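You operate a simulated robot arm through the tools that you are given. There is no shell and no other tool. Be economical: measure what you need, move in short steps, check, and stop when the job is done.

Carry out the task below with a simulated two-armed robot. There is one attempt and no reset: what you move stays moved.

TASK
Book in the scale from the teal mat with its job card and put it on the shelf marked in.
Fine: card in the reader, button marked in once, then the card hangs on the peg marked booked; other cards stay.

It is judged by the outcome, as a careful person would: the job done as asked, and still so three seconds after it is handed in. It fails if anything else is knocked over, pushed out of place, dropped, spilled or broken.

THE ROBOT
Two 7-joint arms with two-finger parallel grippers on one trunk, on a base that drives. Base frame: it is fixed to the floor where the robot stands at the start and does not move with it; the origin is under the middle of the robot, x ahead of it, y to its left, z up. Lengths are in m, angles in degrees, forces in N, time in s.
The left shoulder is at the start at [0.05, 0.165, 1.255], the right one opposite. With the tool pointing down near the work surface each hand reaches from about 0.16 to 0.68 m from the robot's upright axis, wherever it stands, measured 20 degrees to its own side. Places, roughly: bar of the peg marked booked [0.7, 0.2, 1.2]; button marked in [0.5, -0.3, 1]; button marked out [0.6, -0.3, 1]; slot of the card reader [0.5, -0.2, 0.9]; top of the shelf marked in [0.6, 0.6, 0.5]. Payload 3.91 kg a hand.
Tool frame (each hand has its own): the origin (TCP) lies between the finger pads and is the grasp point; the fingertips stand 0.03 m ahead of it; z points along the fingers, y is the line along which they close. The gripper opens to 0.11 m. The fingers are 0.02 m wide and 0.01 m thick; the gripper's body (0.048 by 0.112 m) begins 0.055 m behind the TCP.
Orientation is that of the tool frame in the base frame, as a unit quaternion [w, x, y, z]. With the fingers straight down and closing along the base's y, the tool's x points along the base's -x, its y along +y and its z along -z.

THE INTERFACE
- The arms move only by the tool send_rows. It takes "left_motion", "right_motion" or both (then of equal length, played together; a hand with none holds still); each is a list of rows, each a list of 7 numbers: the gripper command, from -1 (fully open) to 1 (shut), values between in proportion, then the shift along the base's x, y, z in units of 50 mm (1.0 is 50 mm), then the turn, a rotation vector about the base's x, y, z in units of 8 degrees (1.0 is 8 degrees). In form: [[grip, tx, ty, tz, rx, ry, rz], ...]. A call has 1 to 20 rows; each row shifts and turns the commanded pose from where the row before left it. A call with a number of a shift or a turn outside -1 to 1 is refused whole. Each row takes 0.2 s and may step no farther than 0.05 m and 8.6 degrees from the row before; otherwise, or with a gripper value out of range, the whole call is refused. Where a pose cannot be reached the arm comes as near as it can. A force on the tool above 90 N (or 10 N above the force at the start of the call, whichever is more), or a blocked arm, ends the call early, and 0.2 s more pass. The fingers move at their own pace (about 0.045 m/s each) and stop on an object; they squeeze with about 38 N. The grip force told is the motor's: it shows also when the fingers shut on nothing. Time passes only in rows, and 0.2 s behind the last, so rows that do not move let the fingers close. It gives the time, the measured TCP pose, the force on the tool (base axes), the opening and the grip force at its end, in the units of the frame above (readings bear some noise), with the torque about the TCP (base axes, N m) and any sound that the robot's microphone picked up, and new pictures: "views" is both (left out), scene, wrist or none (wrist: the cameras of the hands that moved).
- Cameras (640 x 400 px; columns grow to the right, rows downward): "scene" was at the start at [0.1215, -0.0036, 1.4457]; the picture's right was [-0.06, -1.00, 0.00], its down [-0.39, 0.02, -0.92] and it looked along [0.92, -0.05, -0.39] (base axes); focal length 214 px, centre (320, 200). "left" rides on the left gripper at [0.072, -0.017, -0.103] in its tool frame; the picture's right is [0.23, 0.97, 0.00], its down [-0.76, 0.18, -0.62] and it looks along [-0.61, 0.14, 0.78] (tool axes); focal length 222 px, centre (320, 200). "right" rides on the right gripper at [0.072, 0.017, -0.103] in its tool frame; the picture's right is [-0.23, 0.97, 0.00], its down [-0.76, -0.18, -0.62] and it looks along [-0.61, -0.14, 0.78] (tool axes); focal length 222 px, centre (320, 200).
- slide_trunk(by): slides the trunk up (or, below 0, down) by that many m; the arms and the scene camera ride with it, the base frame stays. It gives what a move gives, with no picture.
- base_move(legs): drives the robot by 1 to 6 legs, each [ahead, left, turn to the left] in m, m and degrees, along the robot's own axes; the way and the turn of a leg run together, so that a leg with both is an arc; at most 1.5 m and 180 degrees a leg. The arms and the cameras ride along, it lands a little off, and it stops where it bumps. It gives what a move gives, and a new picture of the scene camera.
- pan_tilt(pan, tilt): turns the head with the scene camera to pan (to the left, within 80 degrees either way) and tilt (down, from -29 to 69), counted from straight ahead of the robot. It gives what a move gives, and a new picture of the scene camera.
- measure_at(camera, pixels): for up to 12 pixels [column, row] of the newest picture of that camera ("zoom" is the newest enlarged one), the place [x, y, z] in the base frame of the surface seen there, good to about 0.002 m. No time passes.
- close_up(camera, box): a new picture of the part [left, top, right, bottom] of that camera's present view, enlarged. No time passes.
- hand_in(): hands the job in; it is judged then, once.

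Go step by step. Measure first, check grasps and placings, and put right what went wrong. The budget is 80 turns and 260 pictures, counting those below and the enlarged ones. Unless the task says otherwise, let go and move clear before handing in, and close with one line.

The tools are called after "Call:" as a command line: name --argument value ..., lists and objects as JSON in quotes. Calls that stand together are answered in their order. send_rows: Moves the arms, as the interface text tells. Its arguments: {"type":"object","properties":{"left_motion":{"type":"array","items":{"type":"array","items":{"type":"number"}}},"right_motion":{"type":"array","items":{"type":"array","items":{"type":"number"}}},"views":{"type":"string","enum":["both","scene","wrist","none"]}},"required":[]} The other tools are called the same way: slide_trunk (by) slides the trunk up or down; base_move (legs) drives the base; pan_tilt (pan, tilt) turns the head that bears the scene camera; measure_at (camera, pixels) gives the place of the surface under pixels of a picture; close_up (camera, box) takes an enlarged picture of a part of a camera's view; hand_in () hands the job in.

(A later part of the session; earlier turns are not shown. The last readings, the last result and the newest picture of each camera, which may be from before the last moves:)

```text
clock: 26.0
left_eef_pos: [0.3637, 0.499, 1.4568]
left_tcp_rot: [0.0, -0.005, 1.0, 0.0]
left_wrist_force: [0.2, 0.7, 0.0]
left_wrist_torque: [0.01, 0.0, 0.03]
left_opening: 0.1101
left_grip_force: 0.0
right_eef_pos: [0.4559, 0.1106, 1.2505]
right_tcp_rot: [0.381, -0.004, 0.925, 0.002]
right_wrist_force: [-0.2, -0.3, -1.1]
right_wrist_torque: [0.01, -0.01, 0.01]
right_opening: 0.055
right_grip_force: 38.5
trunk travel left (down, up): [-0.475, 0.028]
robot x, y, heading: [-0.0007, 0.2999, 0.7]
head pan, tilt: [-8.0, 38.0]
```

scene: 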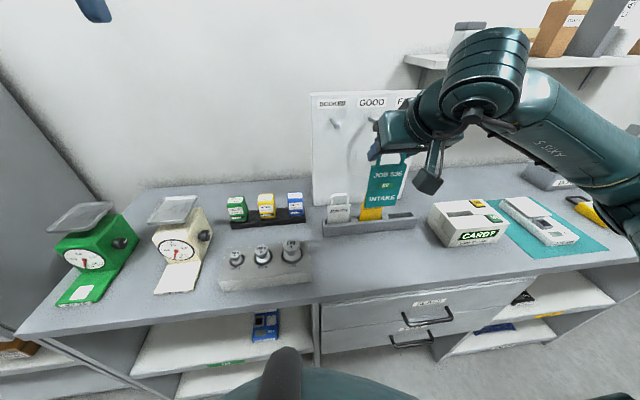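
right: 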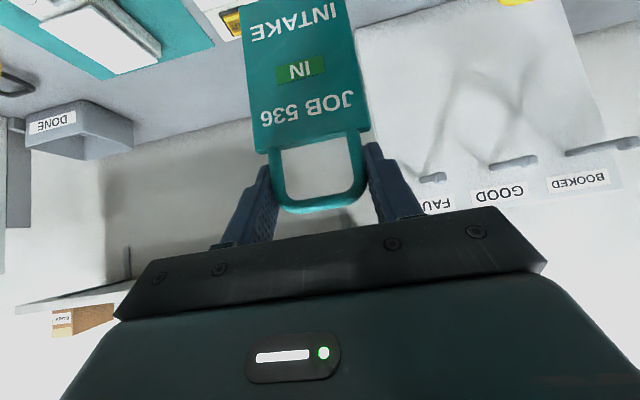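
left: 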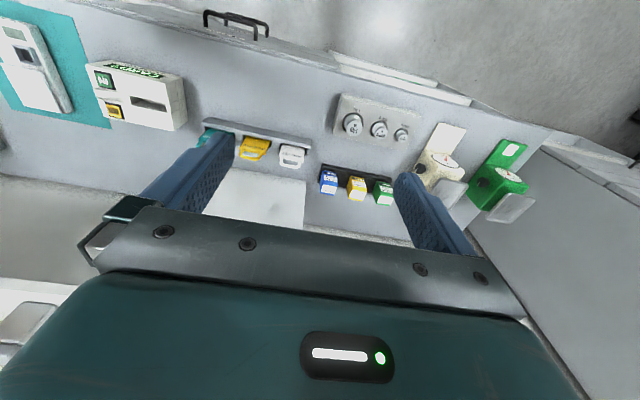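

Base moved. Zooming on the BOOKED peg at (335,122) and the IN shelf label.

Call:
close_up --camera "scene" --box '[305, 85, 415, 155]'

Call:
measure_at --camera "zoom" --pixels '[[158, 195], [165, 205], [170, 218], [180, 228], [190, 235], [195, 210], [150, 200], [175, 200], [420, 215], [100, 100], [400, 250], [470, 300]]'

Call:
close_up --camera "scene" --box '[130, 290, 340, 400]'

```text
5.71 times, centred on (360, 120) of scene
```

zoom: 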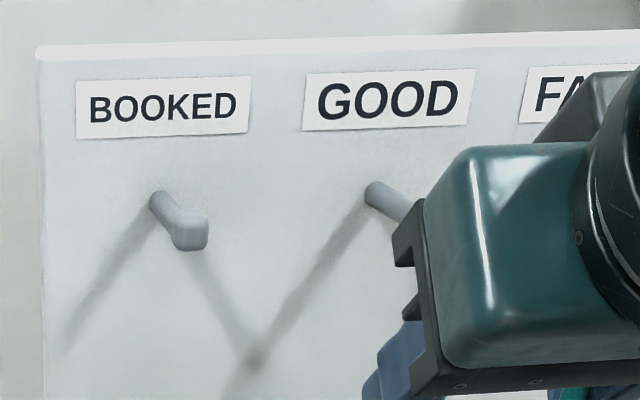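

```text
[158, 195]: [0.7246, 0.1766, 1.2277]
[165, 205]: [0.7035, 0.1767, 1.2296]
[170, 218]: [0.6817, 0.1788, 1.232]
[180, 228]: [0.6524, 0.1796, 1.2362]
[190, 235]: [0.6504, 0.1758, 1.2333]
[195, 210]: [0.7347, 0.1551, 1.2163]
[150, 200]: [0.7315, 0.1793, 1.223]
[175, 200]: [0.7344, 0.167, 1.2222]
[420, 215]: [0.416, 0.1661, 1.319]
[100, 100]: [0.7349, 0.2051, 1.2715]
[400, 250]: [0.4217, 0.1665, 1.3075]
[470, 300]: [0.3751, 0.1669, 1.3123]
```

```text
3.05 times, centred on (235, 345) of scene
```

zoom: 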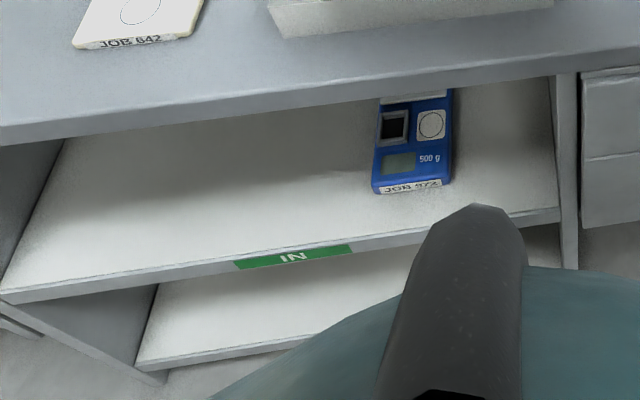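

The IN shelf is the upper one with free space left of the blue scale. Zooming further on the peg tip for its exact extents.

Call:
close_up --camera "scene" --box '[325, 113, 349, 133]'

Call:
close_up --camera "right" --box '[200, 0, 640, 275]'

```text
16.00 times, centred on (337, 123) of scene
```

zoom: 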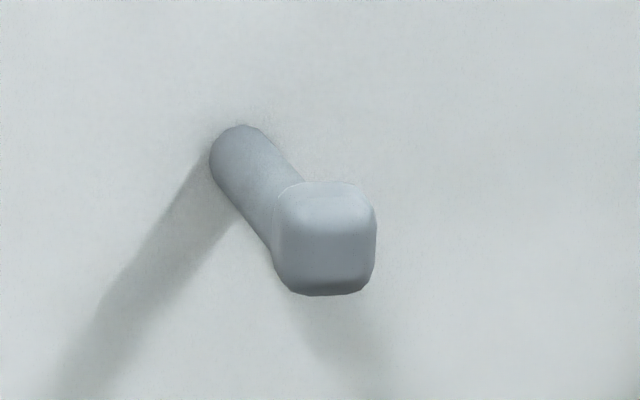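

```text
1.45 times, centred on (420, 138) of right
```

zoom: 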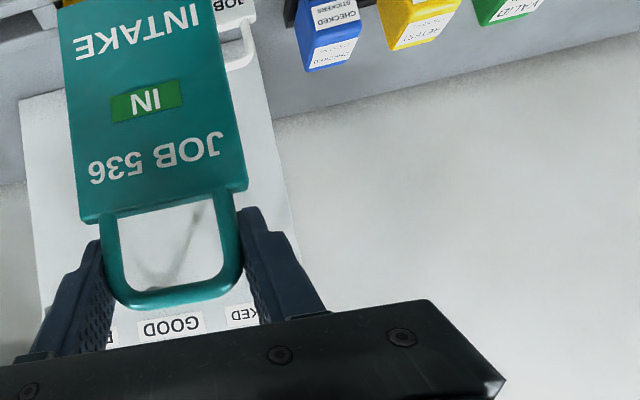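

Call:
measure_at --camera "zoom" --pixels '[[110, 240], [230, 230], [170, 297], [85, 215], [240, 185], [120, 145], [170, 205]]'

Call:
close_up --camera "scene" --box '[325, 113, 349, 133]'

Call:
measure_at --camera "zoom" --pixels '[[282, 240], [370, 240], [325, 192], [325, 285], [325, 240], [300, 200], [350, 200], [250, 180], [270, 160], [235, 200]]'

```text
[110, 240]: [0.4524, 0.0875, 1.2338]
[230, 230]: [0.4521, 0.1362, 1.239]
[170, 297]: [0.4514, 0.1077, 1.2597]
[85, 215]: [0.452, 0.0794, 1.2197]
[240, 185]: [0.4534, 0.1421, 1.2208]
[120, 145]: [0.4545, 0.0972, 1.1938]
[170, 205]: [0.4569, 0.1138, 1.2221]
```

```text
16.00 times, centred on (337, 123) of scene
```

zoom: 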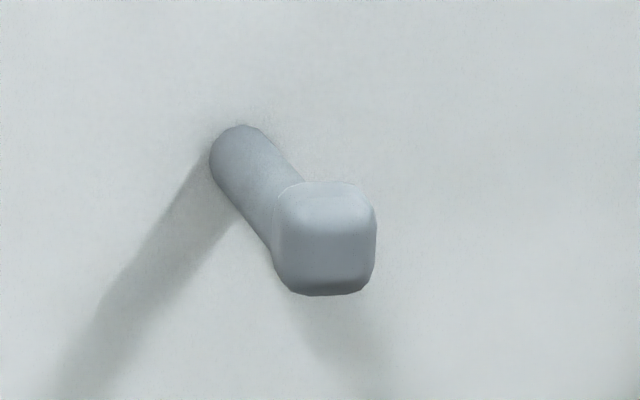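

```text
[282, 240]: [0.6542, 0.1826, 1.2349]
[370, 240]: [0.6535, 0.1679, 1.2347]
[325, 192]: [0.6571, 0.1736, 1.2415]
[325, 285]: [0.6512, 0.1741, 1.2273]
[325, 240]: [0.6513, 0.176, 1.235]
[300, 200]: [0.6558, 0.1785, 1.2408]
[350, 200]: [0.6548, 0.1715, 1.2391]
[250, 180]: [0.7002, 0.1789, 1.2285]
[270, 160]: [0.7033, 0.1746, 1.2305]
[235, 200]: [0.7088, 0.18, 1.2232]
```

Peg knob: y 0.167–0.184, z 1.226–1.243, tip x≈0.650. Card hole: y centre ≈0.112, z 1.222–1.258. Aligning and moving to just before the tip.

Call:
send_rows --right_motion '[[1, 0.3, 0.63, -0.04, 0, 0, 0], [1, 0.3, 0.63, -0.04, 0, 0, 0], [1, 0.8, 0, 0, 0, 0, 0], [1, 0.8, 0, 0, 0, 0, 0], [1, 0.7, 0, 0, 0, 0, 0], [1, 0, 0, 0, 0, 0, 0]]' --views "both"

Call:
close_up --camera "right" --box '[200, 0, 500, 240]'

```text
clock: 27.4
left_eef_pos: [0.3637, 0.4981, 1.4574]
left_tcp_rot: [0.002, -0.005, 1.0, 0.0]
left_wrist_force: [0.2, -0.3, 0.3]
left_wrist_torque: [-0.02, 0.01, -0.01]
left_opening: 0.1099
left_grip_force: 0.1
right_eef_pos: [0.6014, 0.1746, 1.2478]
right_tcp_rot: [0.382, -0.005, 0.924, 0.003]
right_wrist_force: [1.2, 0.0, -0.8]
right_wrist_torque: [-0.02, 0.0, 0.01]
right_opening: 0.0546
right_grip_force: 37.7
trunk travel left (down, up): [-0.475, 0.028]
robot x, y, heading: [-0.003, 0.2977, 0.5]
head pan, tilt: [-8.0, 38.0]
```

scene: 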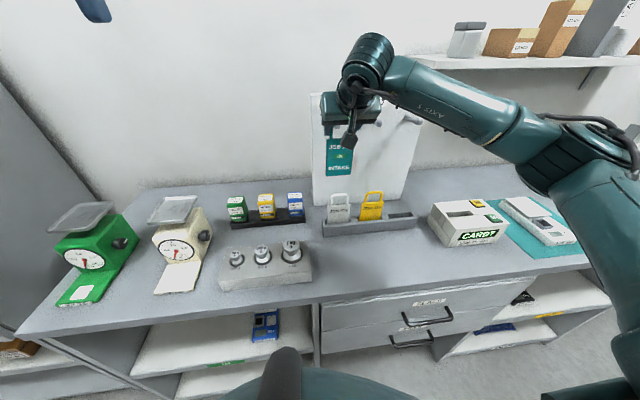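
right: 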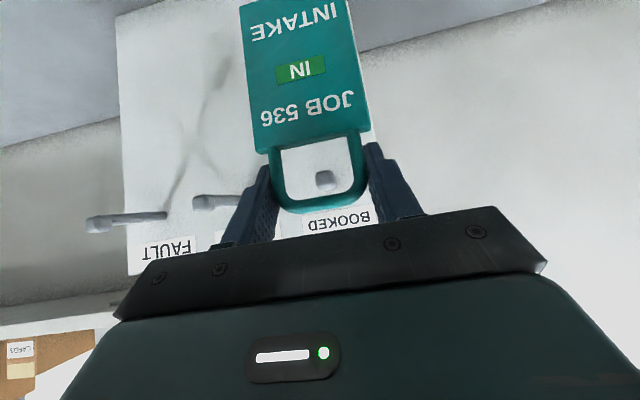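

```text
1.67 times, centred on (350, 120) of right
```

zoom: 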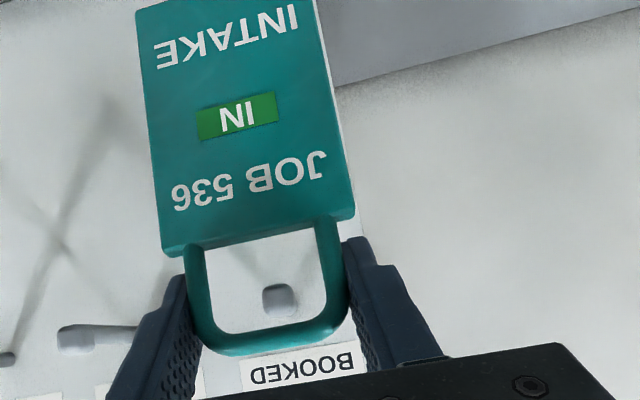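

The knob is visible through the hole. Checking heights by measuring loop and knob together.

Call:
measure_at --camera "zoom" --pixels '[[197, 290], [338, 270], [270, 340], [260, 320], [280, 300], [200, 240], [330, 215]]'

```text
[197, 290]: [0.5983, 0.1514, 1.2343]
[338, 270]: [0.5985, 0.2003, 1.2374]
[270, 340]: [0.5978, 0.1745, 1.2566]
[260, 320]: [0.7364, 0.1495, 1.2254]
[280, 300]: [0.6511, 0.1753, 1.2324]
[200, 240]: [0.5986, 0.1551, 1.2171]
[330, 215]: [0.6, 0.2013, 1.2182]
```

Hole (y 0.176, z ≈1.219–1.254) is centred on the knob (0.1753, 1.226–1.243). Advancing 0.085 m.

Call:
send_rows --right_motion '[[1, 0.34, 0, 0, 0, 0, 0], [1, 0.34, 0, 0, 0, 0, 0], [1, 0.34, 0, 0, 0, 0, 0], [1, 0.34, 0, 0, 0, 0, 0], [1, 0.34, 0, 0, 0, 0, 0], [1, 0, 0, 0, 0, 0, 0]]' --views "both"

Call:
close_up --camera "right" --box '[200, 0, 500, 240]'

```text
clock: 28.8
left_eef_pos: [0.3637, 0.4982, 1.4561]
left_tcp_rot: [0.0, -0.006, 1.0, 0.001]
left_wrist_force: [0.2, 1.1, -0.7]
left_wrist_torque: [0.0, 0.04, 0.0]
left_opening: 0.1101
left_grip_force: 0.0
right_eef_pos: [0.6859, 0.1735, 1.2469]
right_tcp_rot: [0.381, -0.005, 0.924, 0.003]
right_wrist_force: [0.0, -0.6, -2.7]
right_wrist_torque: [0.0, 0.02, 0.03]
right_opening: 0.0549
right_grip_force: 37.1
trunk travel left (down, up): [-0.475, 0.028]
robot x, y, heading: [-0.0028, 0.3022, 0.7]
head pan, tilt: [-8.0, 38.0]
```

scene: 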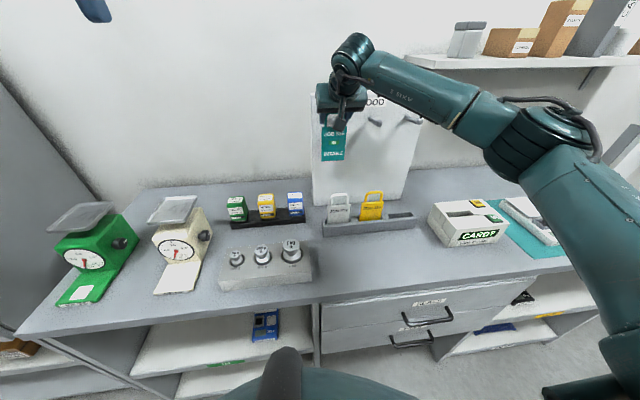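
right: 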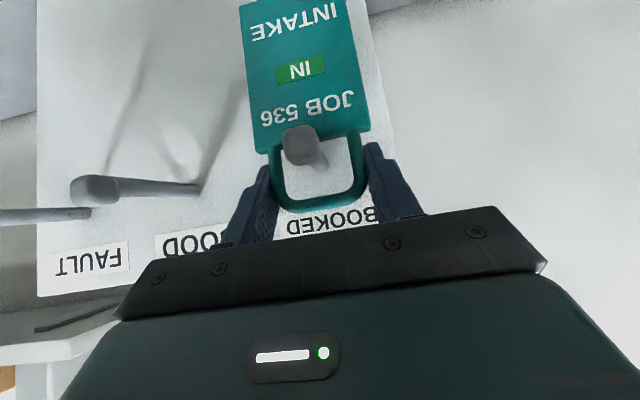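

```text
1.67 times, centred on (350, 120) of right
```

zoom: 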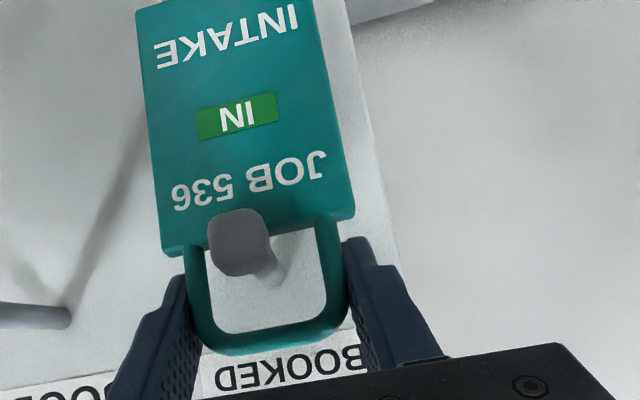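

The peg is through the loop. Lowering ~20 mm gently until the top bar rests on the shaft.

Call:
send_rows --right_motion '[[1, 0, 0, -0.15, 0, 0, 0], [1, 0, 0, -0.15, 0, 0, 0], [1, 0, 0, -0.06, 0, 0, 0], [1, 0, 0, -0.04, 0, 0, 0], [1, 0, 0, 0, 0, 0, 0]]' --views "wrist"

Call:
close_up --camera "right" --box '[200, 0, 500, 240]'

```text
clock: 30.0
left_eef_pos: [0.3647, 0.4997, 1.4566]
left_tcp_rot: [-0.001, -0.005, 1.0, 0.0]
left_wrist_force: [0.2, 0.2, 0.5]
left_wrist_torque: [0.01, 0.01, 0.01]
left_opening: 0.11
left_grip_force: 0.0
right_eef_pos: [0.687, 0.175, 1.2279]
right_tcp_rot: [0.382, -0.005, 0.924, 0.003]
right_wrist_force: [0.0, 0.4, 0.2]
right_wrist_torque: [0.01, -0.01, 0.01]
right_opening: 0.0546
right_grip_force: 37.7
trunk travel left (down, up): [-0.475, 0.028]
robot x, y, heading: [-0.0019, 0.2957, 0.8]
head pan, tilt: [-8.0, 38.0]
```

right: 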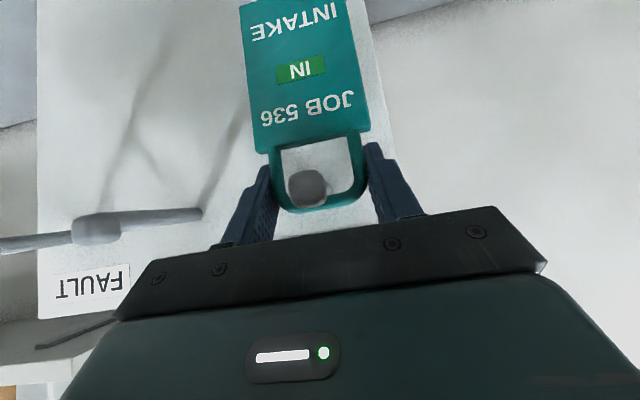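

```text
1.67 times, centred on (350, 120) of right
```

zoom: 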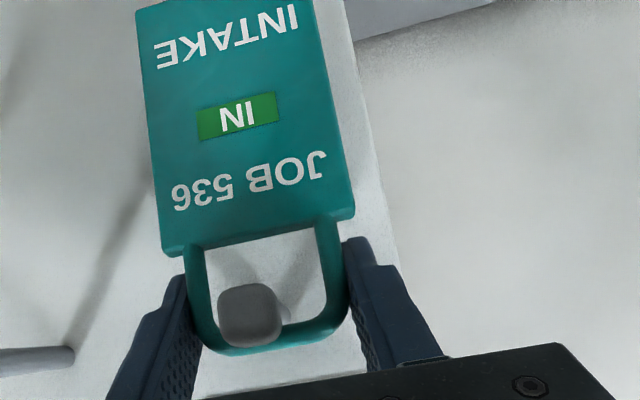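

Nearly touching. Two more 1.5–2 mm steps, then release.

Call:
send_rows --right_motion '[[1, 0, 0, -0.04, 0, 0, 0], [1, 0, 0, -0.03, 0, 0, 0], [1, 0, 0, 0, 0, 0, 0]]' --views "none"

```text
clock: 30.8
left_eef_pos: [0.3634, 0.4991, 1.4564]
left_tcp_rot: [0.001, -0.005, 1.0, 0.0]
left_wrist_force: [0.4, -0.5, -0.4]
left_wrist_torque: [-0.04, -0.01, -0.02]
left_opening: 0.11
left_grip_force: 0.0
right_eef_pos: [0.6857, 0.175, 1.227]
right_tcp_rot: [0.385, -0.004, 0.923, 0.003]
right_wrist_force: [8.8, -1.0, 15.7]
right_wrist_torque: [-0.01, 0.04, 0.0]
right_opening: 0.0548
right_grip_force: 38.3
trunk travel left (down, up): [-0.475, 0.028]
robot x, y, heading: [-0.0045, 0.2987, 0.6]
head pan, tilt: [-8.0, 38.0]
```

Contact with the peg felt (≈16 N). Easing up 2 mm and opening fully slowly.

Call:
send_rows --right_motion '[[1, 0, 0, 0.04, 0, 0, 0], [0, 0, 0, 0, 0, 0, 0], [-0.2, 0, 0, 0, 0, 0, 0], [-0.5, 0, 0, 0, 0, 0, 0], [-0.5, 0, 0, 0, 0, 0, 0]]' --views "wrist"

Call:
close_up --camera "right" --box '[200, 0, 500, 240]'

```text
clock: 32.0
left_eef_pos: [0.3633, 0.4986, 1.4567]
left_tcp_rot: [-0.001, -0.005, 1.0, 0.0]
left_wrist_force: [-0.3, 0.6, 0.4]
left_wrist_torque: [0.01, -0.02, 0.03]
left_opening: 0.1102
left_grip_force: 0.0
right_eef_pos: [0.684, 0.1747, 1.2249]
right_tcp_rot: [0.382, -0.004, 0.924, 0.002]
right_wrist_force: [0.8, 0.3, 0.0]
right_wrist_torque: [0.01, 0.0, 0.0]
right_opening: 0.0828
right_grip_force: 0.2
trunk travel left (down, up): [-0.475, 0.028]
robot x, y, heading: [-0.0011, 0.2977, 0.5]
head pan, tilt: [-8.0, 38.0]
```

right: 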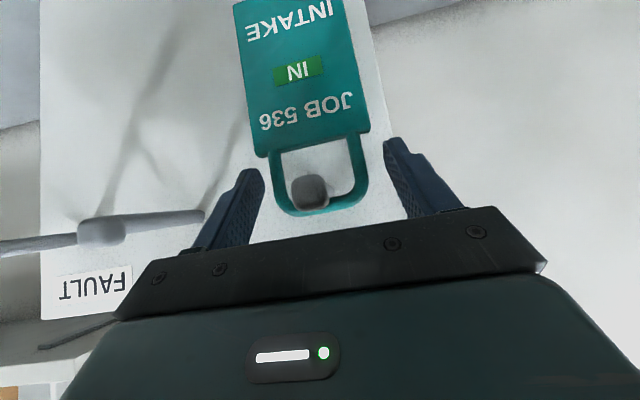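

```text
1.67 times, centred on (350, 120) of right
```

zoom: 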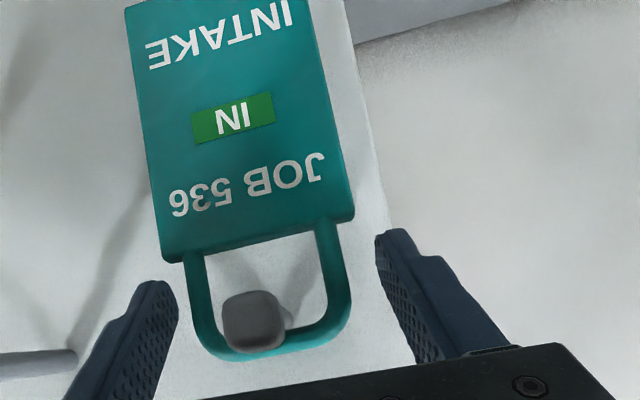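

The card hangs on the peg, free of the fingers. Backing straight out along -x.

Call:
send_rows --right_motion '[[-0.5, -0.3, 0, 0, 0, 0, 0], [-0.5, -0.6, 0, 0, 0, 0, 0], [-0.5, -0.8, 0, 0, 0, 0, 0], [-0.5, -0.8, 0, 0, 0, 0, 0], [-0.5, -0.8, 0, 0, 0, 0, 0], [-0.5, -0.8, -0.4, 0, 0, 0, 0], [-0.5, -0.4, -0.8, 0, 0, 0, 0], [-0.5, 0, -0.9, 0, 0, 0, 0], [-0.5, 0, -0.9, 0, 0, 0, 0]]' --views "scene"

Call:
close_up --camera "scene" --box '[300, 80, 420, 240]'

```text
clock: 34.0
left_eef_pos: [0.3635, 0.4983, 1.4576]
left_tcp_rot: [0.001, -0.005, 1.0, 0.0]
left_wrist_force: [-0.1, -0.6, 0.5]
left_wrist_torque: [0.03, -0.03, -0.01]
left_opening: 0.1098
left_grip_force: 0.0
right_eef_pos: [0.4595, 0.0195, 1.2289]
right_tcp_rot: [0.383, -0.006, 0.924, 0.003]
right_wrist_force: [-0.3, -0.8, -0.1]
right_wrist_torque: [0.01, 0.0, 0.02]
right_opening: 0.0824
right_grip_force: 0.1
trunk travel left (down, up): [-0.475, 0.028]
robot x, y, heading: [-0.002, 0.2953, 0.4]
head pan, tilt: [-8.0, 38.0]
```

scene: 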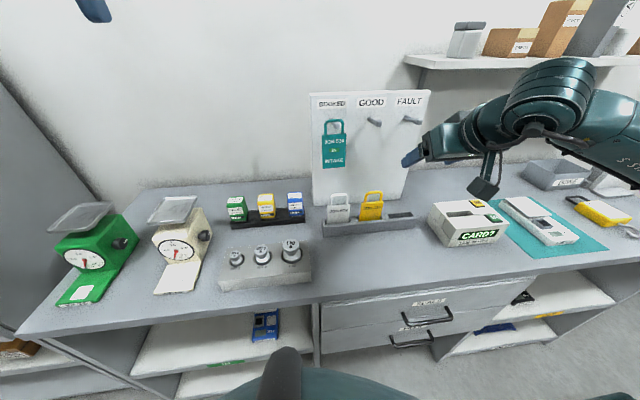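

```text
2.50 times, centred on (360, 160) of scene
```

zoom: 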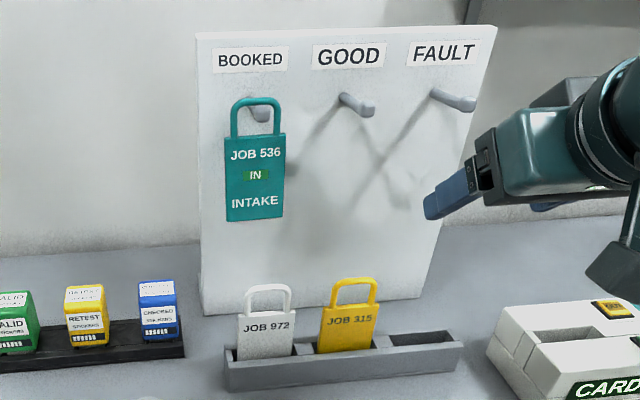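

Card hangs under BOOKED; other cards are untouched. Now driving right 0.63 m to face the scale, then looking at it.

Call:
base_move --legs '[[0, -0.63, 0]]'

Call:
pan_tilt --pan -15 --tilt 48

Call:
close_up --camera "scene" --box '[220, 90, 420, 230]'

```text
clock: 39.9
left_eef_pos: [0.3692, -0.1201, 1.4559]
left_tcp_rot: [0.001, -0.003, 1.0, 0.001]
left_wrist_force: [-0.1, -1.4, 0.2]
left_wrist_torque: [-0.04, -0.01, 0.01]
left_opening: 0.11
left_grip_force: 0.1
right_eef_pos: [0.4648, -0.5999, 1.2275]
right_tcp_rot: [0.382, -0.003, 0.924, 0.002]
right_wrist_force: [-0.2, -0.1, -0.4]
right_wrist_torque: [-0.02, 0.0, 0.02]
right_opening: 0.0826
right_grip_force: 0.1
trunk travel left (down, up): [-0.475, 0.028]
robot x, y, heading: [0.0072, -0.3175, 0.2]
head pan, tilt: [-8.0, 38.0]
```

scene: 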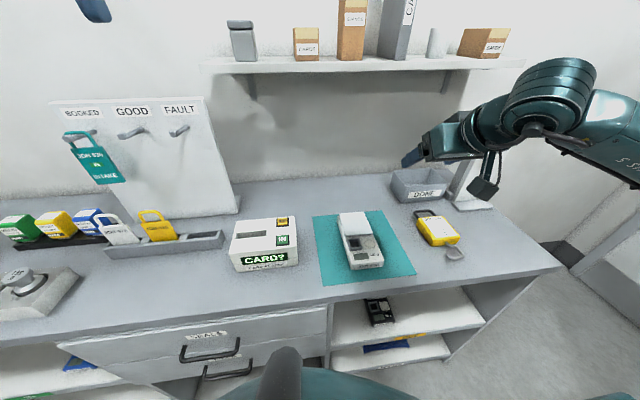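

```text
clock: 40.6
left_eef_pos: [0.3704, -0.1199, 1.457]
left_tcp_rot: [0.0, -0.003, 1.0, 0.0]
left_wrist_force: [-0.1, 0.9, 0.4]
left_wrist_torque: [-0.01, -0.01, -0.04]
left_opening: 0.1099
left_grip_force: 0.1
right_eef_pos: [0.464, -0.6003, 1.2263]
right_tcp_rot: [0.382, -0.001, 0.924, 0.001]
right_wrist_force: [0.2, 0.3, 0.5]
right_wrist_torque: [-0.04, -0.04, 0.02]
right_opening: 0.0825
right_grip_force: 0.0
trunk travel left (down, up): [-0.475, 0.028]
robot x, y, heading: [0.0057, -0.3196, 0.3]
head pan, tilt: [-15.0, 48.0]
```

scene: 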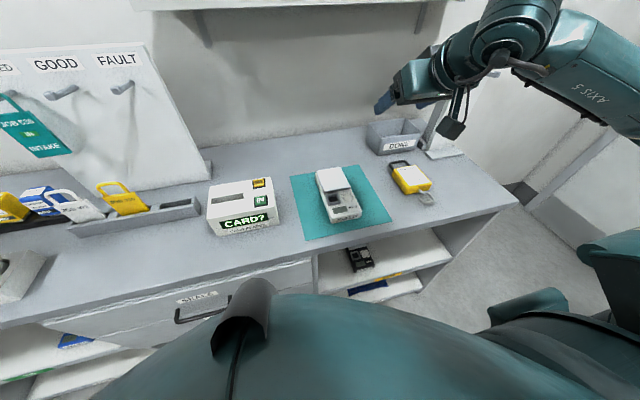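

```text
2.86 times, centred on (320, 160) of scene
```

zoom: 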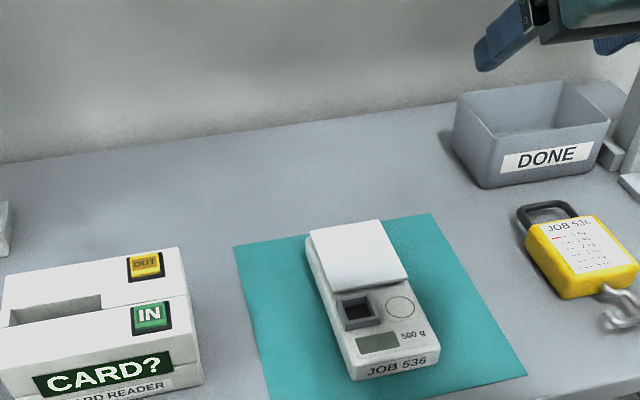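

Measuring the scale's corners.

Call:
measure_at --camera "zoom" --pixels '[[355, 368], [438, 352], [405, 285], [333, 292], [313, 235], [378, 222], [353, 380], [437, 365], [320, 280], [312, 250], [365, 255], [395, 305]]'

Call:
close_up --camera "scene" --box '[305, 160, 375, 228]'

```text
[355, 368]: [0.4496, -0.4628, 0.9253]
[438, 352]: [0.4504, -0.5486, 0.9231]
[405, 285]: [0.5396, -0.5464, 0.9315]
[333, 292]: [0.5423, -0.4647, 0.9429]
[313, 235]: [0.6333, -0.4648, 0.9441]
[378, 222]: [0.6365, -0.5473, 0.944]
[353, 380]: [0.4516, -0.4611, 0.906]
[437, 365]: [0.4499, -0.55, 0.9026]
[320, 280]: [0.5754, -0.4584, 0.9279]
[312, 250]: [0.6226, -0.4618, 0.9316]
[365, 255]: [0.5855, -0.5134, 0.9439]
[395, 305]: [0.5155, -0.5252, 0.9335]
```

```text
5.88 times, centred on (340, 194) of scene
```

zoom: 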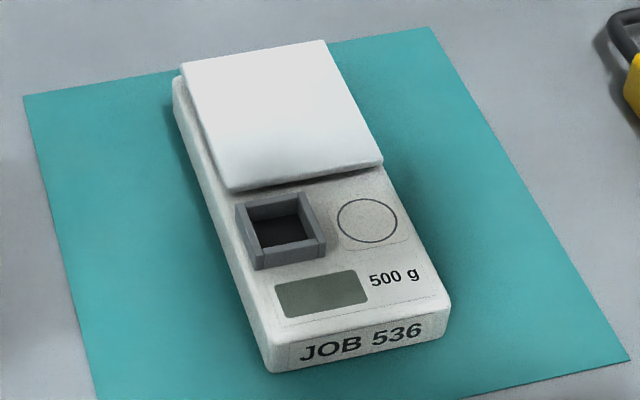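

Scale: x 0.449–0.65, y -0.461…-0.550 (width 0.088), top 0.932, axis-aligned. Opening fully and hovering at 45° above x≈0.535.

Call:
send_rows --right_motion '[[-1, 0.237, 0.317, -0.68, 0, 0, 0], [-1, 0.237, 0.317, -0.68, 0, 0, 0], [-1, 0.237, 0.317, -0.68, 0, 0, 0], [-1, 0.237, 0.317, -0.68, 0, 0, 0], [-1, 0.237, 0.317, -0.68, 0, 0, 0], [-1, 0.237, 0.317, -0.68, 0, 0, 0], [-1, 0, 0, 0, 0, 0, 0]]' --views "both"

Call:
close_up --camera "right" --box '[160, 0, 480, 260]'

```text
clock: 42.2
left_eef_pos: [0.3702, -0.1207, 1.4561]
left_tcp_rot: [0.001, -0.004, 1.0, 0.0]
left_wrist_force: [-0.1, 0.0, 0.4]
left_wrist_torque: [-0.02, -0.03, 0.01]
left_opening: 0.1099
left_grip_force: 0.0
right_eef_pos: [0.5349, -0.5019, 1.023]
right_tcp_rot: [0.383, -0.002, 0.924, 0.002]
right_wrist_force: [-0.8, -0.2, -0.1]
right_wrist_torque: [0.01, 0.01, 0.03]
right_opening: 0.1104
right_grip_force: 0.0
trunk travel left (down, up): [-0.475, 0.028]
robot x, y, heading: [0.004, -0.3181, 0.4]
head pan, tilt: [-15.0, 48.0]
```

scene: 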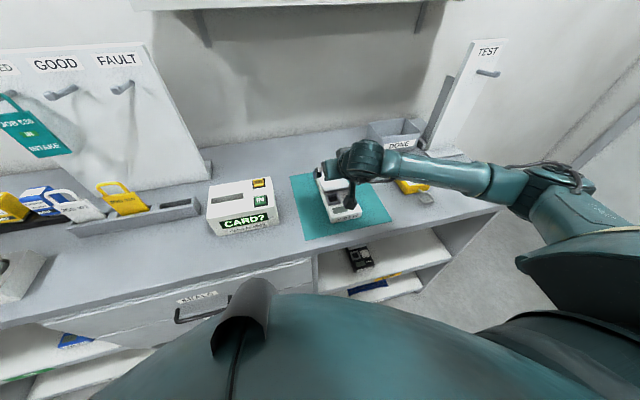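
right: 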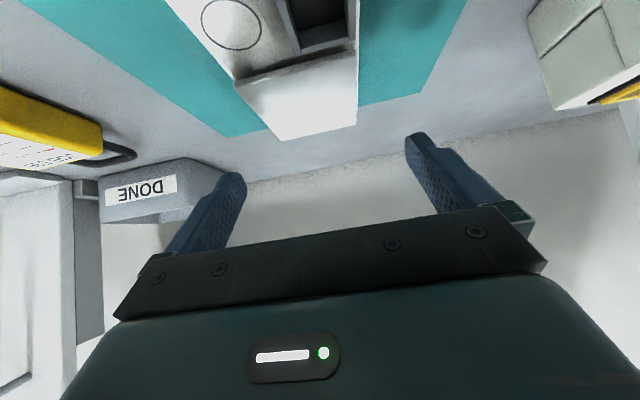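

```text
1.54 times, centred on (320, 130) of right
```

zoom: 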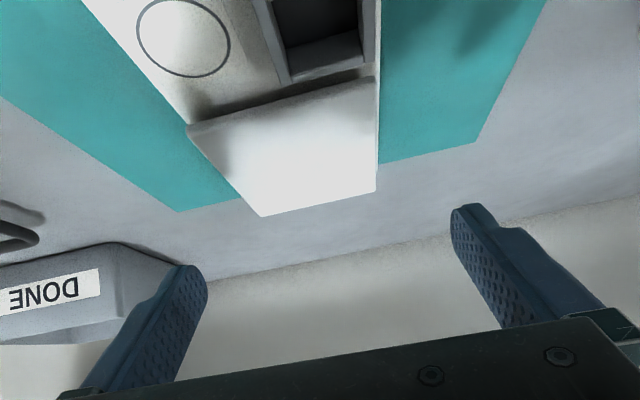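

Descending with a -3 mm y correction to z≈0.95, then checking clearance.

Call:
send_rows --right_motion '[[-1, 0, -0.06, -0.5, 0, 0, 0], [-1, 0, 0, -0.5, 0, 0, 0], [-1, 0, 0, -0.44, 0, 0, 0], [-1, 0, 0, 0, 0, 0, 0]]' --views "wrist"

Call:
close_up --camera "scene" --box '[300, 120, 400, 230]'

```text
clock: 43.2
left_eef_pos: [0.3696, -0.1201, 1.457]
left_tcp_rot: [0.0, -0.003, 1.0, -0.001]
left_wrist_force: [0.4, 0.0, -0.1]
left_wrist_torque: [0.01, -0.01, -0.04]
left_opening: 0.1101
left_grip_force: 0.1
right_eef_pos: [0.535, -0.5066, 0.9524]
right_tcp_rot: [0.382, -0.002, 0.924, 0.001]
right_wrist_force: [0.2, 0.9, 0.6]
right_wrist_torque: [-0.03, -0.04, 0.01]
right_opening: 0.11
right_grip_force: 0.1
trunk travel left (down, up): [-0.475, 0.028]
robot x, y, heading: [-0.0002, -0.3172, 0.2]
head pan, tilt: [-15.0, 48.0]
```

right: 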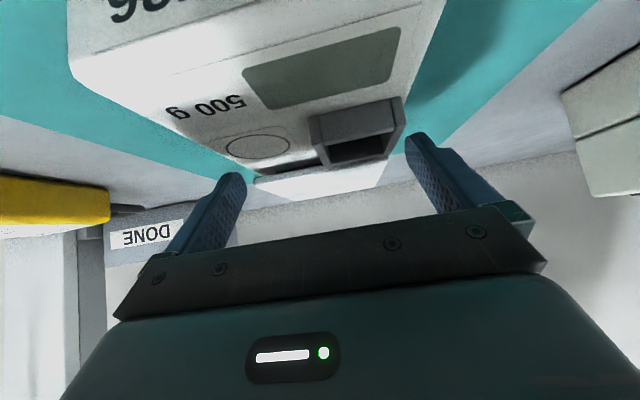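

```text
3.64 times, centred on (350, 175) of scene
```

zoom: 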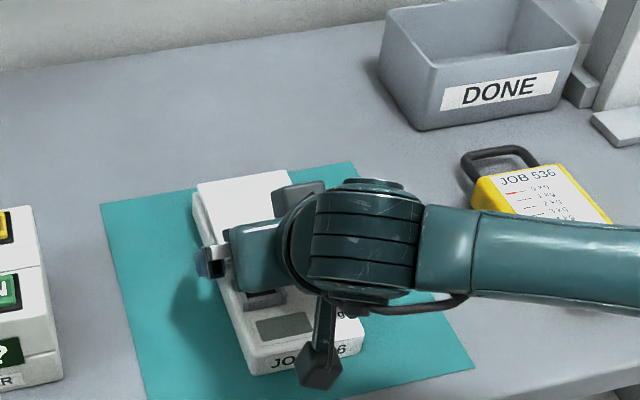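

Fingers straddle the scale. Lowering 14 mm more, then closing.

Call:
send_rows --right_motion '[[-1, 0, 0.02, -0.15, 0, 0, 0], [-1, 0, 0, -0.12, 0, 0, 0], [-1, 0, 0, 0, 0, 0, 0], [-0.5, 0, 0, 0, 0, 0, 0], [0, 0, 0, 0, 0, 0, 0], [1, 0, 0, 0, 0, 0, 0], [1, 0, 0, 0, 0, 0, 0]]' --views "wrist"

```text
clock: 44.8
left_eef_pos: [0.3705, -0.1206, 1.457]
left_tcp_rot: [0.0, -0.003, 1.0, 0.001]
left_wrist_force: [-0.4, 0.7, -0.3]
left_wrist_torque: [0.0, 0.0, -0.01]
left_opening: 0.11
left_grip_force: 0.1
right_eef_pos: [0.5339, -0.5043, 0.9366]
right_tcp_rot: [0.382, -0.003, 0.924, 0.002]
right_wrist_force: [0.4, -0.7, -0.1]
right_wrist_torque: [-0.12, -0.22, -0.08]
right_opening: 0.0937
right_grip_force: 37.9
trunk travel left (down, up): [-0.475, 0.028]
robot x, y, heading: [0.0034, -0.3205, 0.2]
head pan, tilt: [-15.0, 48.0]
```

right: 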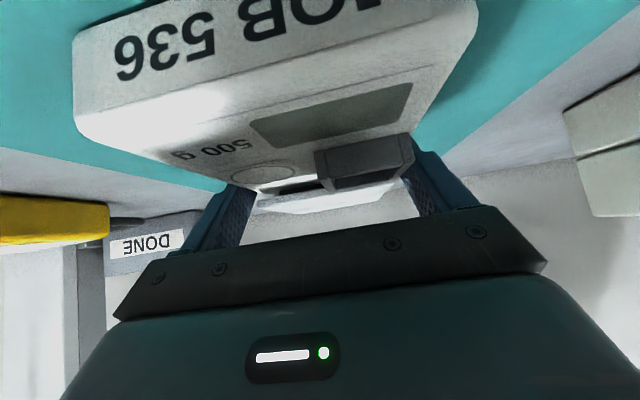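

Gripped at 0.094 m. Test-lifting 40 mm.

Call:
send_rows --right_motion '[[1, 0, 0, 0.2, 0, 0, 0], [1, 0, 0, 0.3, 0, 0, 0], [1, 0, 0, 0.3, 0, 0, 0], [1, 0, 0, 0, 0, 0, 0]]' --views "wrist"

Call:
close_up --camera "scene" --box '[290, 110, 410, 240]'

```text
clock: 45.8
left_eef_pos: [0.3712, -0.12, 1.4555]
left_tcp_rot: [0.0, -0.002, 1.0, 0.0]
left_wrist_force: [0.3, 0.7, -0.3]
left_wrist_torque: [-0.03, 0.0, 0.03]
left_opening: 0.1097
left_grip_force: 0.1
right_eef_pos: [0.5352, -0.5059, 0.9783]
right_tcp_rot: [0.382, -0.001, 0.924, 0.001]
right_wrist_force: [0.1, -0.2, -3.0]
right_wrist_torque: [-0.01, 0.07, 0.02]
right_opening: 0.0937
right_grip_force: 38.1
trunk travel left (down, up): [-0.475, 0.028]
robot x, y, heading: [0.0022, -0.3181, 0.4]
head pan, tilt: [-15.0, 48.0]
```

right: 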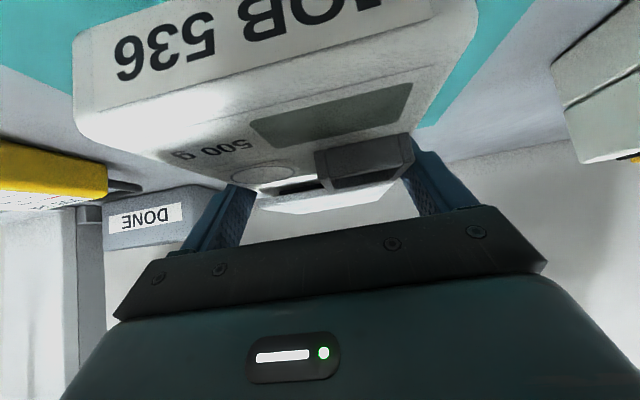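

```text
3.08 times, centred on (350, 175) of scene
```

zoom: 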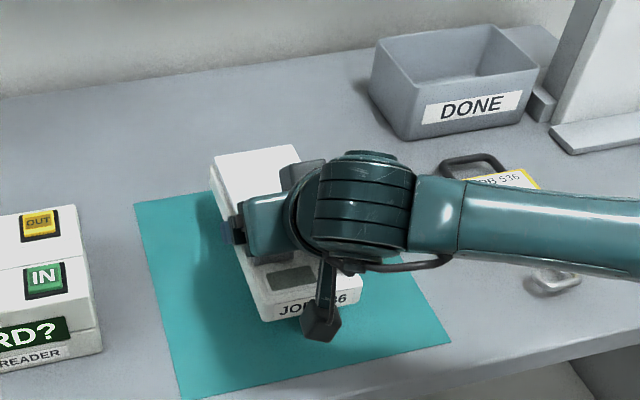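

Held firmly (3 N, no droop). Lifting and retracting, then looking to the sides/back before driving.

Call:
send_rows --right_motion '[[1, 0, 0, 0.8, 0, 0, 0], [1, 0, 0, 0.8, 0, 0, 0], [1, -0.5, 0.2, 0.6, 0, 0, 0], [1, -0.6, 0.4, 0.2, 0, 0, 0], [1, -0.4, 0.4, 0, 0, 0, 0], [1, 0, 0, 0, 0, 0, 0]]' --views "none"

Call:
pan_tilt --pan 80 --tilt 30

Call:
pan_tilt --pan -80 --tilt 30

```text
clock: 47.2
left_eef_pos: [0.3711, -0.1204, 1.4568]
left_tcp_rot: [0.001, -0.002, 1.0, 0.0]
left_wrist_force: [-0.2, 0.7, -0.4]
left_wrist_torque: [0.02, -0.02, -0.01]
left_opening: 0.1103
left_grip_force: 0.1
right_eef_pos: [0.4574, -0.4556, 1.0969]
right_tcp_rot: [0.382, -0.001, 0.924, 0.001]
right_wrist_force: [-0.5, -0.1, -2.9]
right_wrist_torque: [0.02, 0.07, -0.02]
right_opening: 0.0938
right_grip_force: 37.9
trunk travel left (down, up): [-0.475, 0.028]
robot x, y, heading: [0.0021, -0.3194, 0.5]
head pan, tilt: [-15.0, 48.0]
```

```text
clock: 48.9
left_eef_pos: [0.3701, -0.121, 1.4567]
left_tcp_rot: [0.001, -0.003, 1.0, 0.0]
left_wrist_force: [-0.1, 0.3, 0.6]
left_wrist_torque: [0.0, 0.04, -0.01]
left_opening: 0.11
left_grip_force: 0.1
right_eef_pos: [0.4579, -0.4561, 1.0973]
right_tcp_rot: [0.383, -0.002, 0.924, 0.002]
right_wrist_force: [0.0, 0.0, -3.1]
right_wrist_torque: [-0.02, 0.07, 0.01]
right_opening: 0.0937
right_grip_force: 38.1
trunk travel left (down, up): [-0.475, 0.028]
robot x, y, heading: [0.0019, -0.3172, 0.3]
head pan, tilt: [80.0, 30.0]
```

scene: 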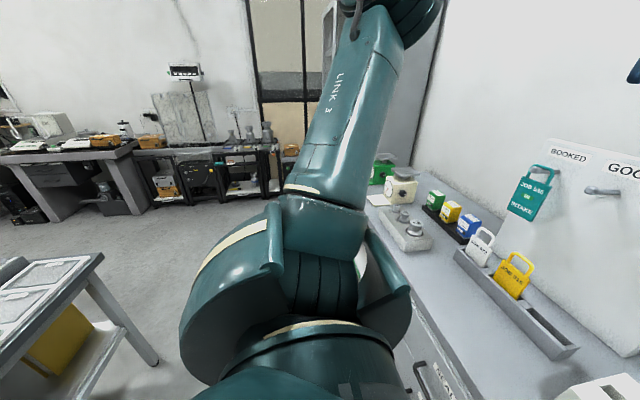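

```text
clock: 51.4
left_eef_pos: [0.3709, -0.1209, 1.4568]
left_tcp_rot: [0.001, -0.002, 1.0, 0.0]
left_wrist_force: [-1.2, 0.3, -0.5]
left_wrist_torque: [-0.01, 0.02, -0.01]
left_opening: 0.11
left_grip_force: 0.2
right_eef_pos: [0.4571, -0.4548, 1.0968]
right_tcp_rot: [0.382, -0.003, 0.924, 0.002]
right_wrist_force: [1.0, 1.1, -3.2]
right_wrist_torque: [-0.01, 0.1, 0.02]
right_opening: 0.0936
right_grip_force: 38.0
trunk travel left (down, up): [-0.475, 0.028]
robot x, y, heading: [0.0011, -0.3151, 0.4]
head pan, tilt: [-80.0, 30.0]
```

scene: 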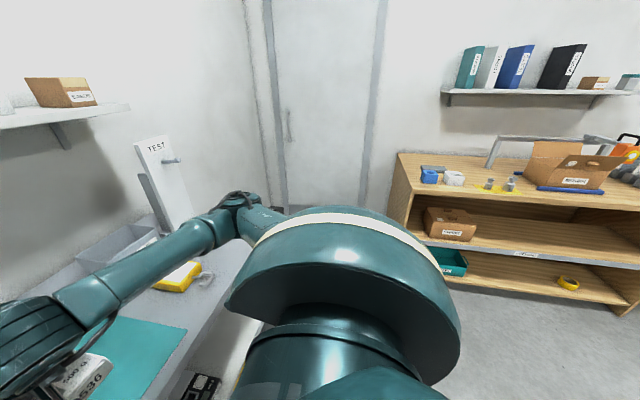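

There's a table behind-left. I'll measure its corner before backing.

Call:
pan_tilt --pan 80 --tilt 45

Call:
measure_at --camera "scene" --pixels '[[100, 185], [20, 180], [155, 285], [60, 160], [90, 230], [180, 150], [10, 260]]'

```text
clock: 53.8
left_eef_pos: [0.3718, -0.1209, 1.4582]
left_tcp_rot: [0.0, -0.003, 1.0, 0.0]
left_wrist_force: [0.2, 0.1, -0.2]
left_wrist_torque: [-0.01, -0.01, 0.02]
left_opening: 0.11
left_grip_force: 0.0
right_eef_pos: [0.4563, -0.4551, 1.0974]
right_tcp_rot: [0.382, -0.003, 0.924, 0.002]
right_wrist_force: [0.9, 0.6, -3.3]
right_wrist_torque: [0.0, 0.07, 0.0]
right_opening: 0.0937
right_grip_force: 37.6
trunk travel left (down, up): [-0.475, 0.028]
robot x, y, heading: [0.0038, -0.3176, 0.4]
head pan, tilt: [80.0, 45.0]
```

scene: 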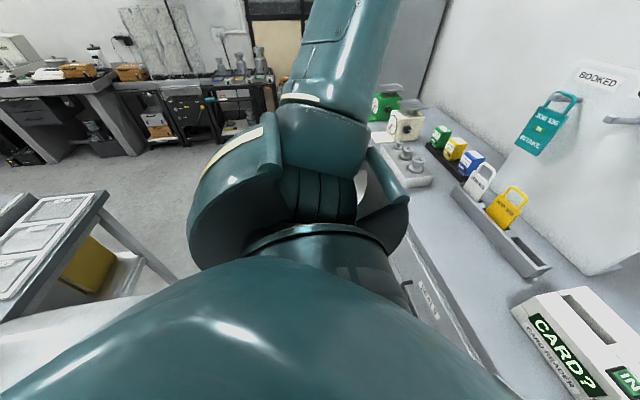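

```text
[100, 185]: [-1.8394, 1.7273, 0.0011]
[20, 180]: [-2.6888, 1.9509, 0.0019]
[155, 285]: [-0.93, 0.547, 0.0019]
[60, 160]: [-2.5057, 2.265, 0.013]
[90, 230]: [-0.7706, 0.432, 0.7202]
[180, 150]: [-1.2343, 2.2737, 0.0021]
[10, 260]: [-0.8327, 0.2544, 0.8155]
```

The table behind starts at x≈-0.77, so backing to x≈-0.22 is safe. Driving back 0.22 then left 0.75.

Call:
base_move --legs '[[-0.22, 0, 0], [0, 0.75, 0]]'

Call:
pan_tilt --pan 10 --tilt 45

```text
clock: 62.0
left_eef_pos: [0.148, 0.6082, 1.4555]
left_tcp_rot: [0.0, 0.003, 1.0, 0.001]
left_wrist_force: [1.1, 0.3, 0.0]
left_wrist_torque: [-0.01, 0.03, 0.03]
left_opening: 0.1099
left_grip_force: 0.1
right_eef_pos: [0.2303, 0.2721, 1.0972]
right_tcp_rot: [0.382, 0.004, 0.924, -0.001]
right_wrist_force: [-0.1, -0.1, -2.7]
right_wrist_torque: [0.04, 0.07, -0.01]
right_opening: 0.0936
right_grip_force: 37.6
trunk travel left (down, up): [-0.475, 0.028]
robot x, y, heading: [-0.2209, 0.4138, -0.6]
head pan, tilt: [80.0, 45.0]
```

scene: 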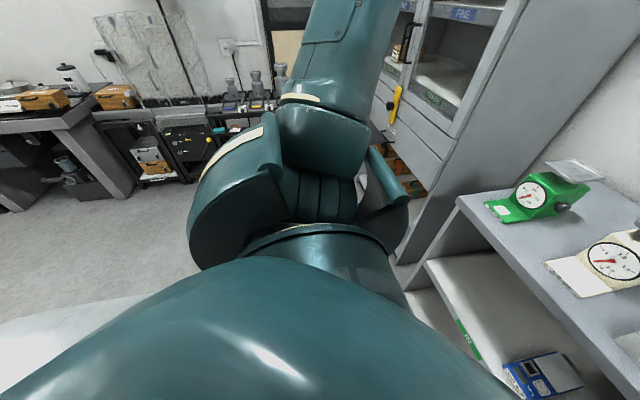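

```text
clock: 63.4
left_eef_pos: [0.1481, 0.6079, 1.4554]
left_tcp_rot: [0.0, 0.003, 1.0, -0.001]
left_wrist_force: [-1.1, 0.1, 0.8]
left_wrist_torque: [0.03, -0.02, 0.0]
left_opening: 0.1101
left_grip_force: 0.0
right_eef_pos: [0.2312, 0.2723, 1.0978]
right_tcp_rot: [0.382, 0.004, 0.924, -0.001]
right_wrist_force: [0.1, -0.1, -4.0]
right_wrist_torque: [0.06, 0.06, 0.01]
right_opening: 0.0935
right_grip_force: 37.9
trunk travel left (down, up): [-0.475, 0.028]
robot x, y, heading: [-0.2184, 0.4146, -0.6]
head pan, tilt: [10.0, 45.0]
```

scene: 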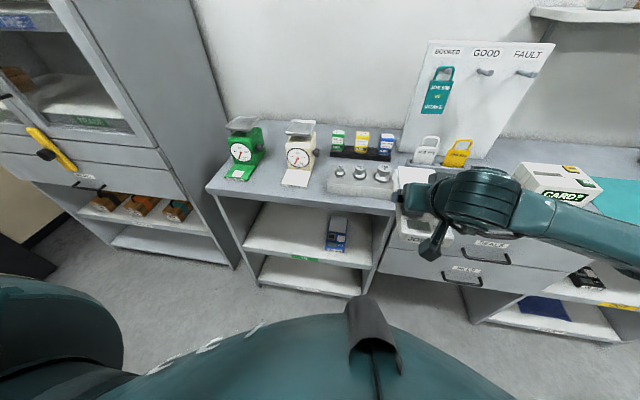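

Clear view of the IN shelf now. Measuring the shelf bay, blue scale, bench edge and the cabinet.

Call:
close_up --camera "scene" --box '[200, 170, 410, 300]'

Call:
measure_at --camera "zoom" --pixels '[[145, 237], [520, 290], [190, 105], [385, 222], [480, 240], [400, 150], [250, 240], [300, 150], [100, 60], [590, 130], [50, 70], [320, 115]]'

Call:
measure_at --camera "scene" --pixels '[[235, 265], [200, 100], [238, 195], [100, 185], [320, 204]]'

```text
3.05 times, centred on (305, 235) of scene
```

zoom: 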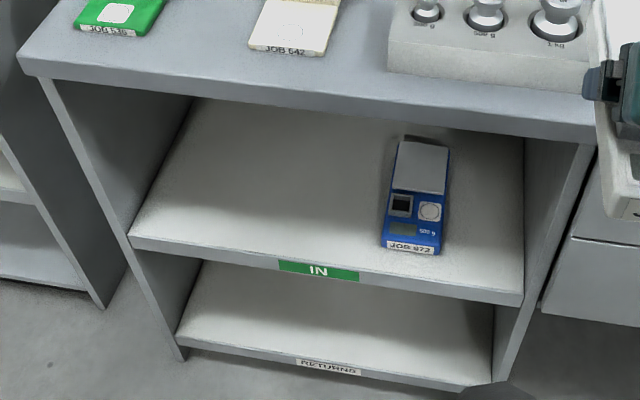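

```text
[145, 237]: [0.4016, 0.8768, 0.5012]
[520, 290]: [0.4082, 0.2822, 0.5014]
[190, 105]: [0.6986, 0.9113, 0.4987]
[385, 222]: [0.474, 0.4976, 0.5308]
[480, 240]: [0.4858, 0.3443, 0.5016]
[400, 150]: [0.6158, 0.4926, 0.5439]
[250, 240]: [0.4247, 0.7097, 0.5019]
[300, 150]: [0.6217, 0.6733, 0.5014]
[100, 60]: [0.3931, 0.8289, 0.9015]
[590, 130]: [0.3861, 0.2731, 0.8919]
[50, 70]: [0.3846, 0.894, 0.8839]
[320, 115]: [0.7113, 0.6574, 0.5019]
```

```text
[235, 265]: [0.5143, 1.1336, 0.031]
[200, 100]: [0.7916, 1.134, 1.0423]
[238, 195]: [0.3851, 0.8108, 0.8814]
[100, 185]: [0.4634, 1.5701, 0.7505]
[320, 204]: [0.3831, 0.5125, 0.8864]
```

The IN bay spans y 0.27–0.90, front x≈0.40, top z≈0.5015; blue scale ends at y≈0.50. I'll place ours centred at y≈0.68. First check how far forward my right forearm reaches.

Call:
measure_at --camera "scene" --pixels '[[480, 180], [550, 200], [600, 215], [635, 235], [405, 175], [415, 205], [435, 240], [408, 242]]'

Call:
base_move --legs '[[0, 0.35, 0]]'

```text
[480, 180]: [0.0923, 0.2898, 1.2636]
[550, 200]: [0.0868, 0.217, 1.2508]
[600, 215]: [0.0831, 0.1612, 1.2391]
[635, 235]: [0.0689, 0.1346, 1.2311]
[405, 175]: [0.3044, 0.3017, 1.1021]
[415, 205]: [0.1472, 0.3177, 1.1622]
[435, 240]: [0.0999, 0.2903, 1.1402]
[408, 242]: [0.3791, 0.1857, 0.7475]
```

```text
clock: 67.2
left_eef_pos: [0.1507, 0.9709, 1.4558]
left_tcp_rot: [0.0, 0.003, 1.0, 0.0]
left_wrist_force: [0.0, -0.2, 0.4]
left_wrist_torque: [-0.01, 0.01, 0.0]
left_opening: 0.1103
left_grip_force: 0.1
right_eef_pos: [0.2337, 0.6344, 1.0974]
right_tcp_rot: [0.382, 0.004, 0.924, -0.001]
right_wrist_force: [0.0, -0.2, -3.0]
right_wrist_torque: [0.0, 0.06, 0.01]
right_opening: 0.0935
right_grip_force: 38.4
trunk travel left (down, up): [-0.475, 0.028]
robot x, y, heading: [-0.22, 0.7772, -0.3]
head pan, tilt: [10.0, 45.0]
```

scene: 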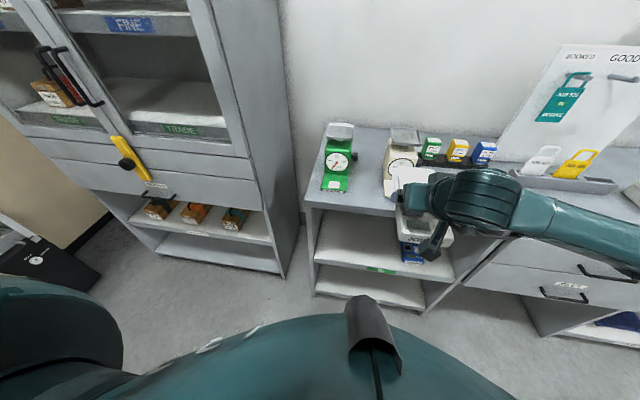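

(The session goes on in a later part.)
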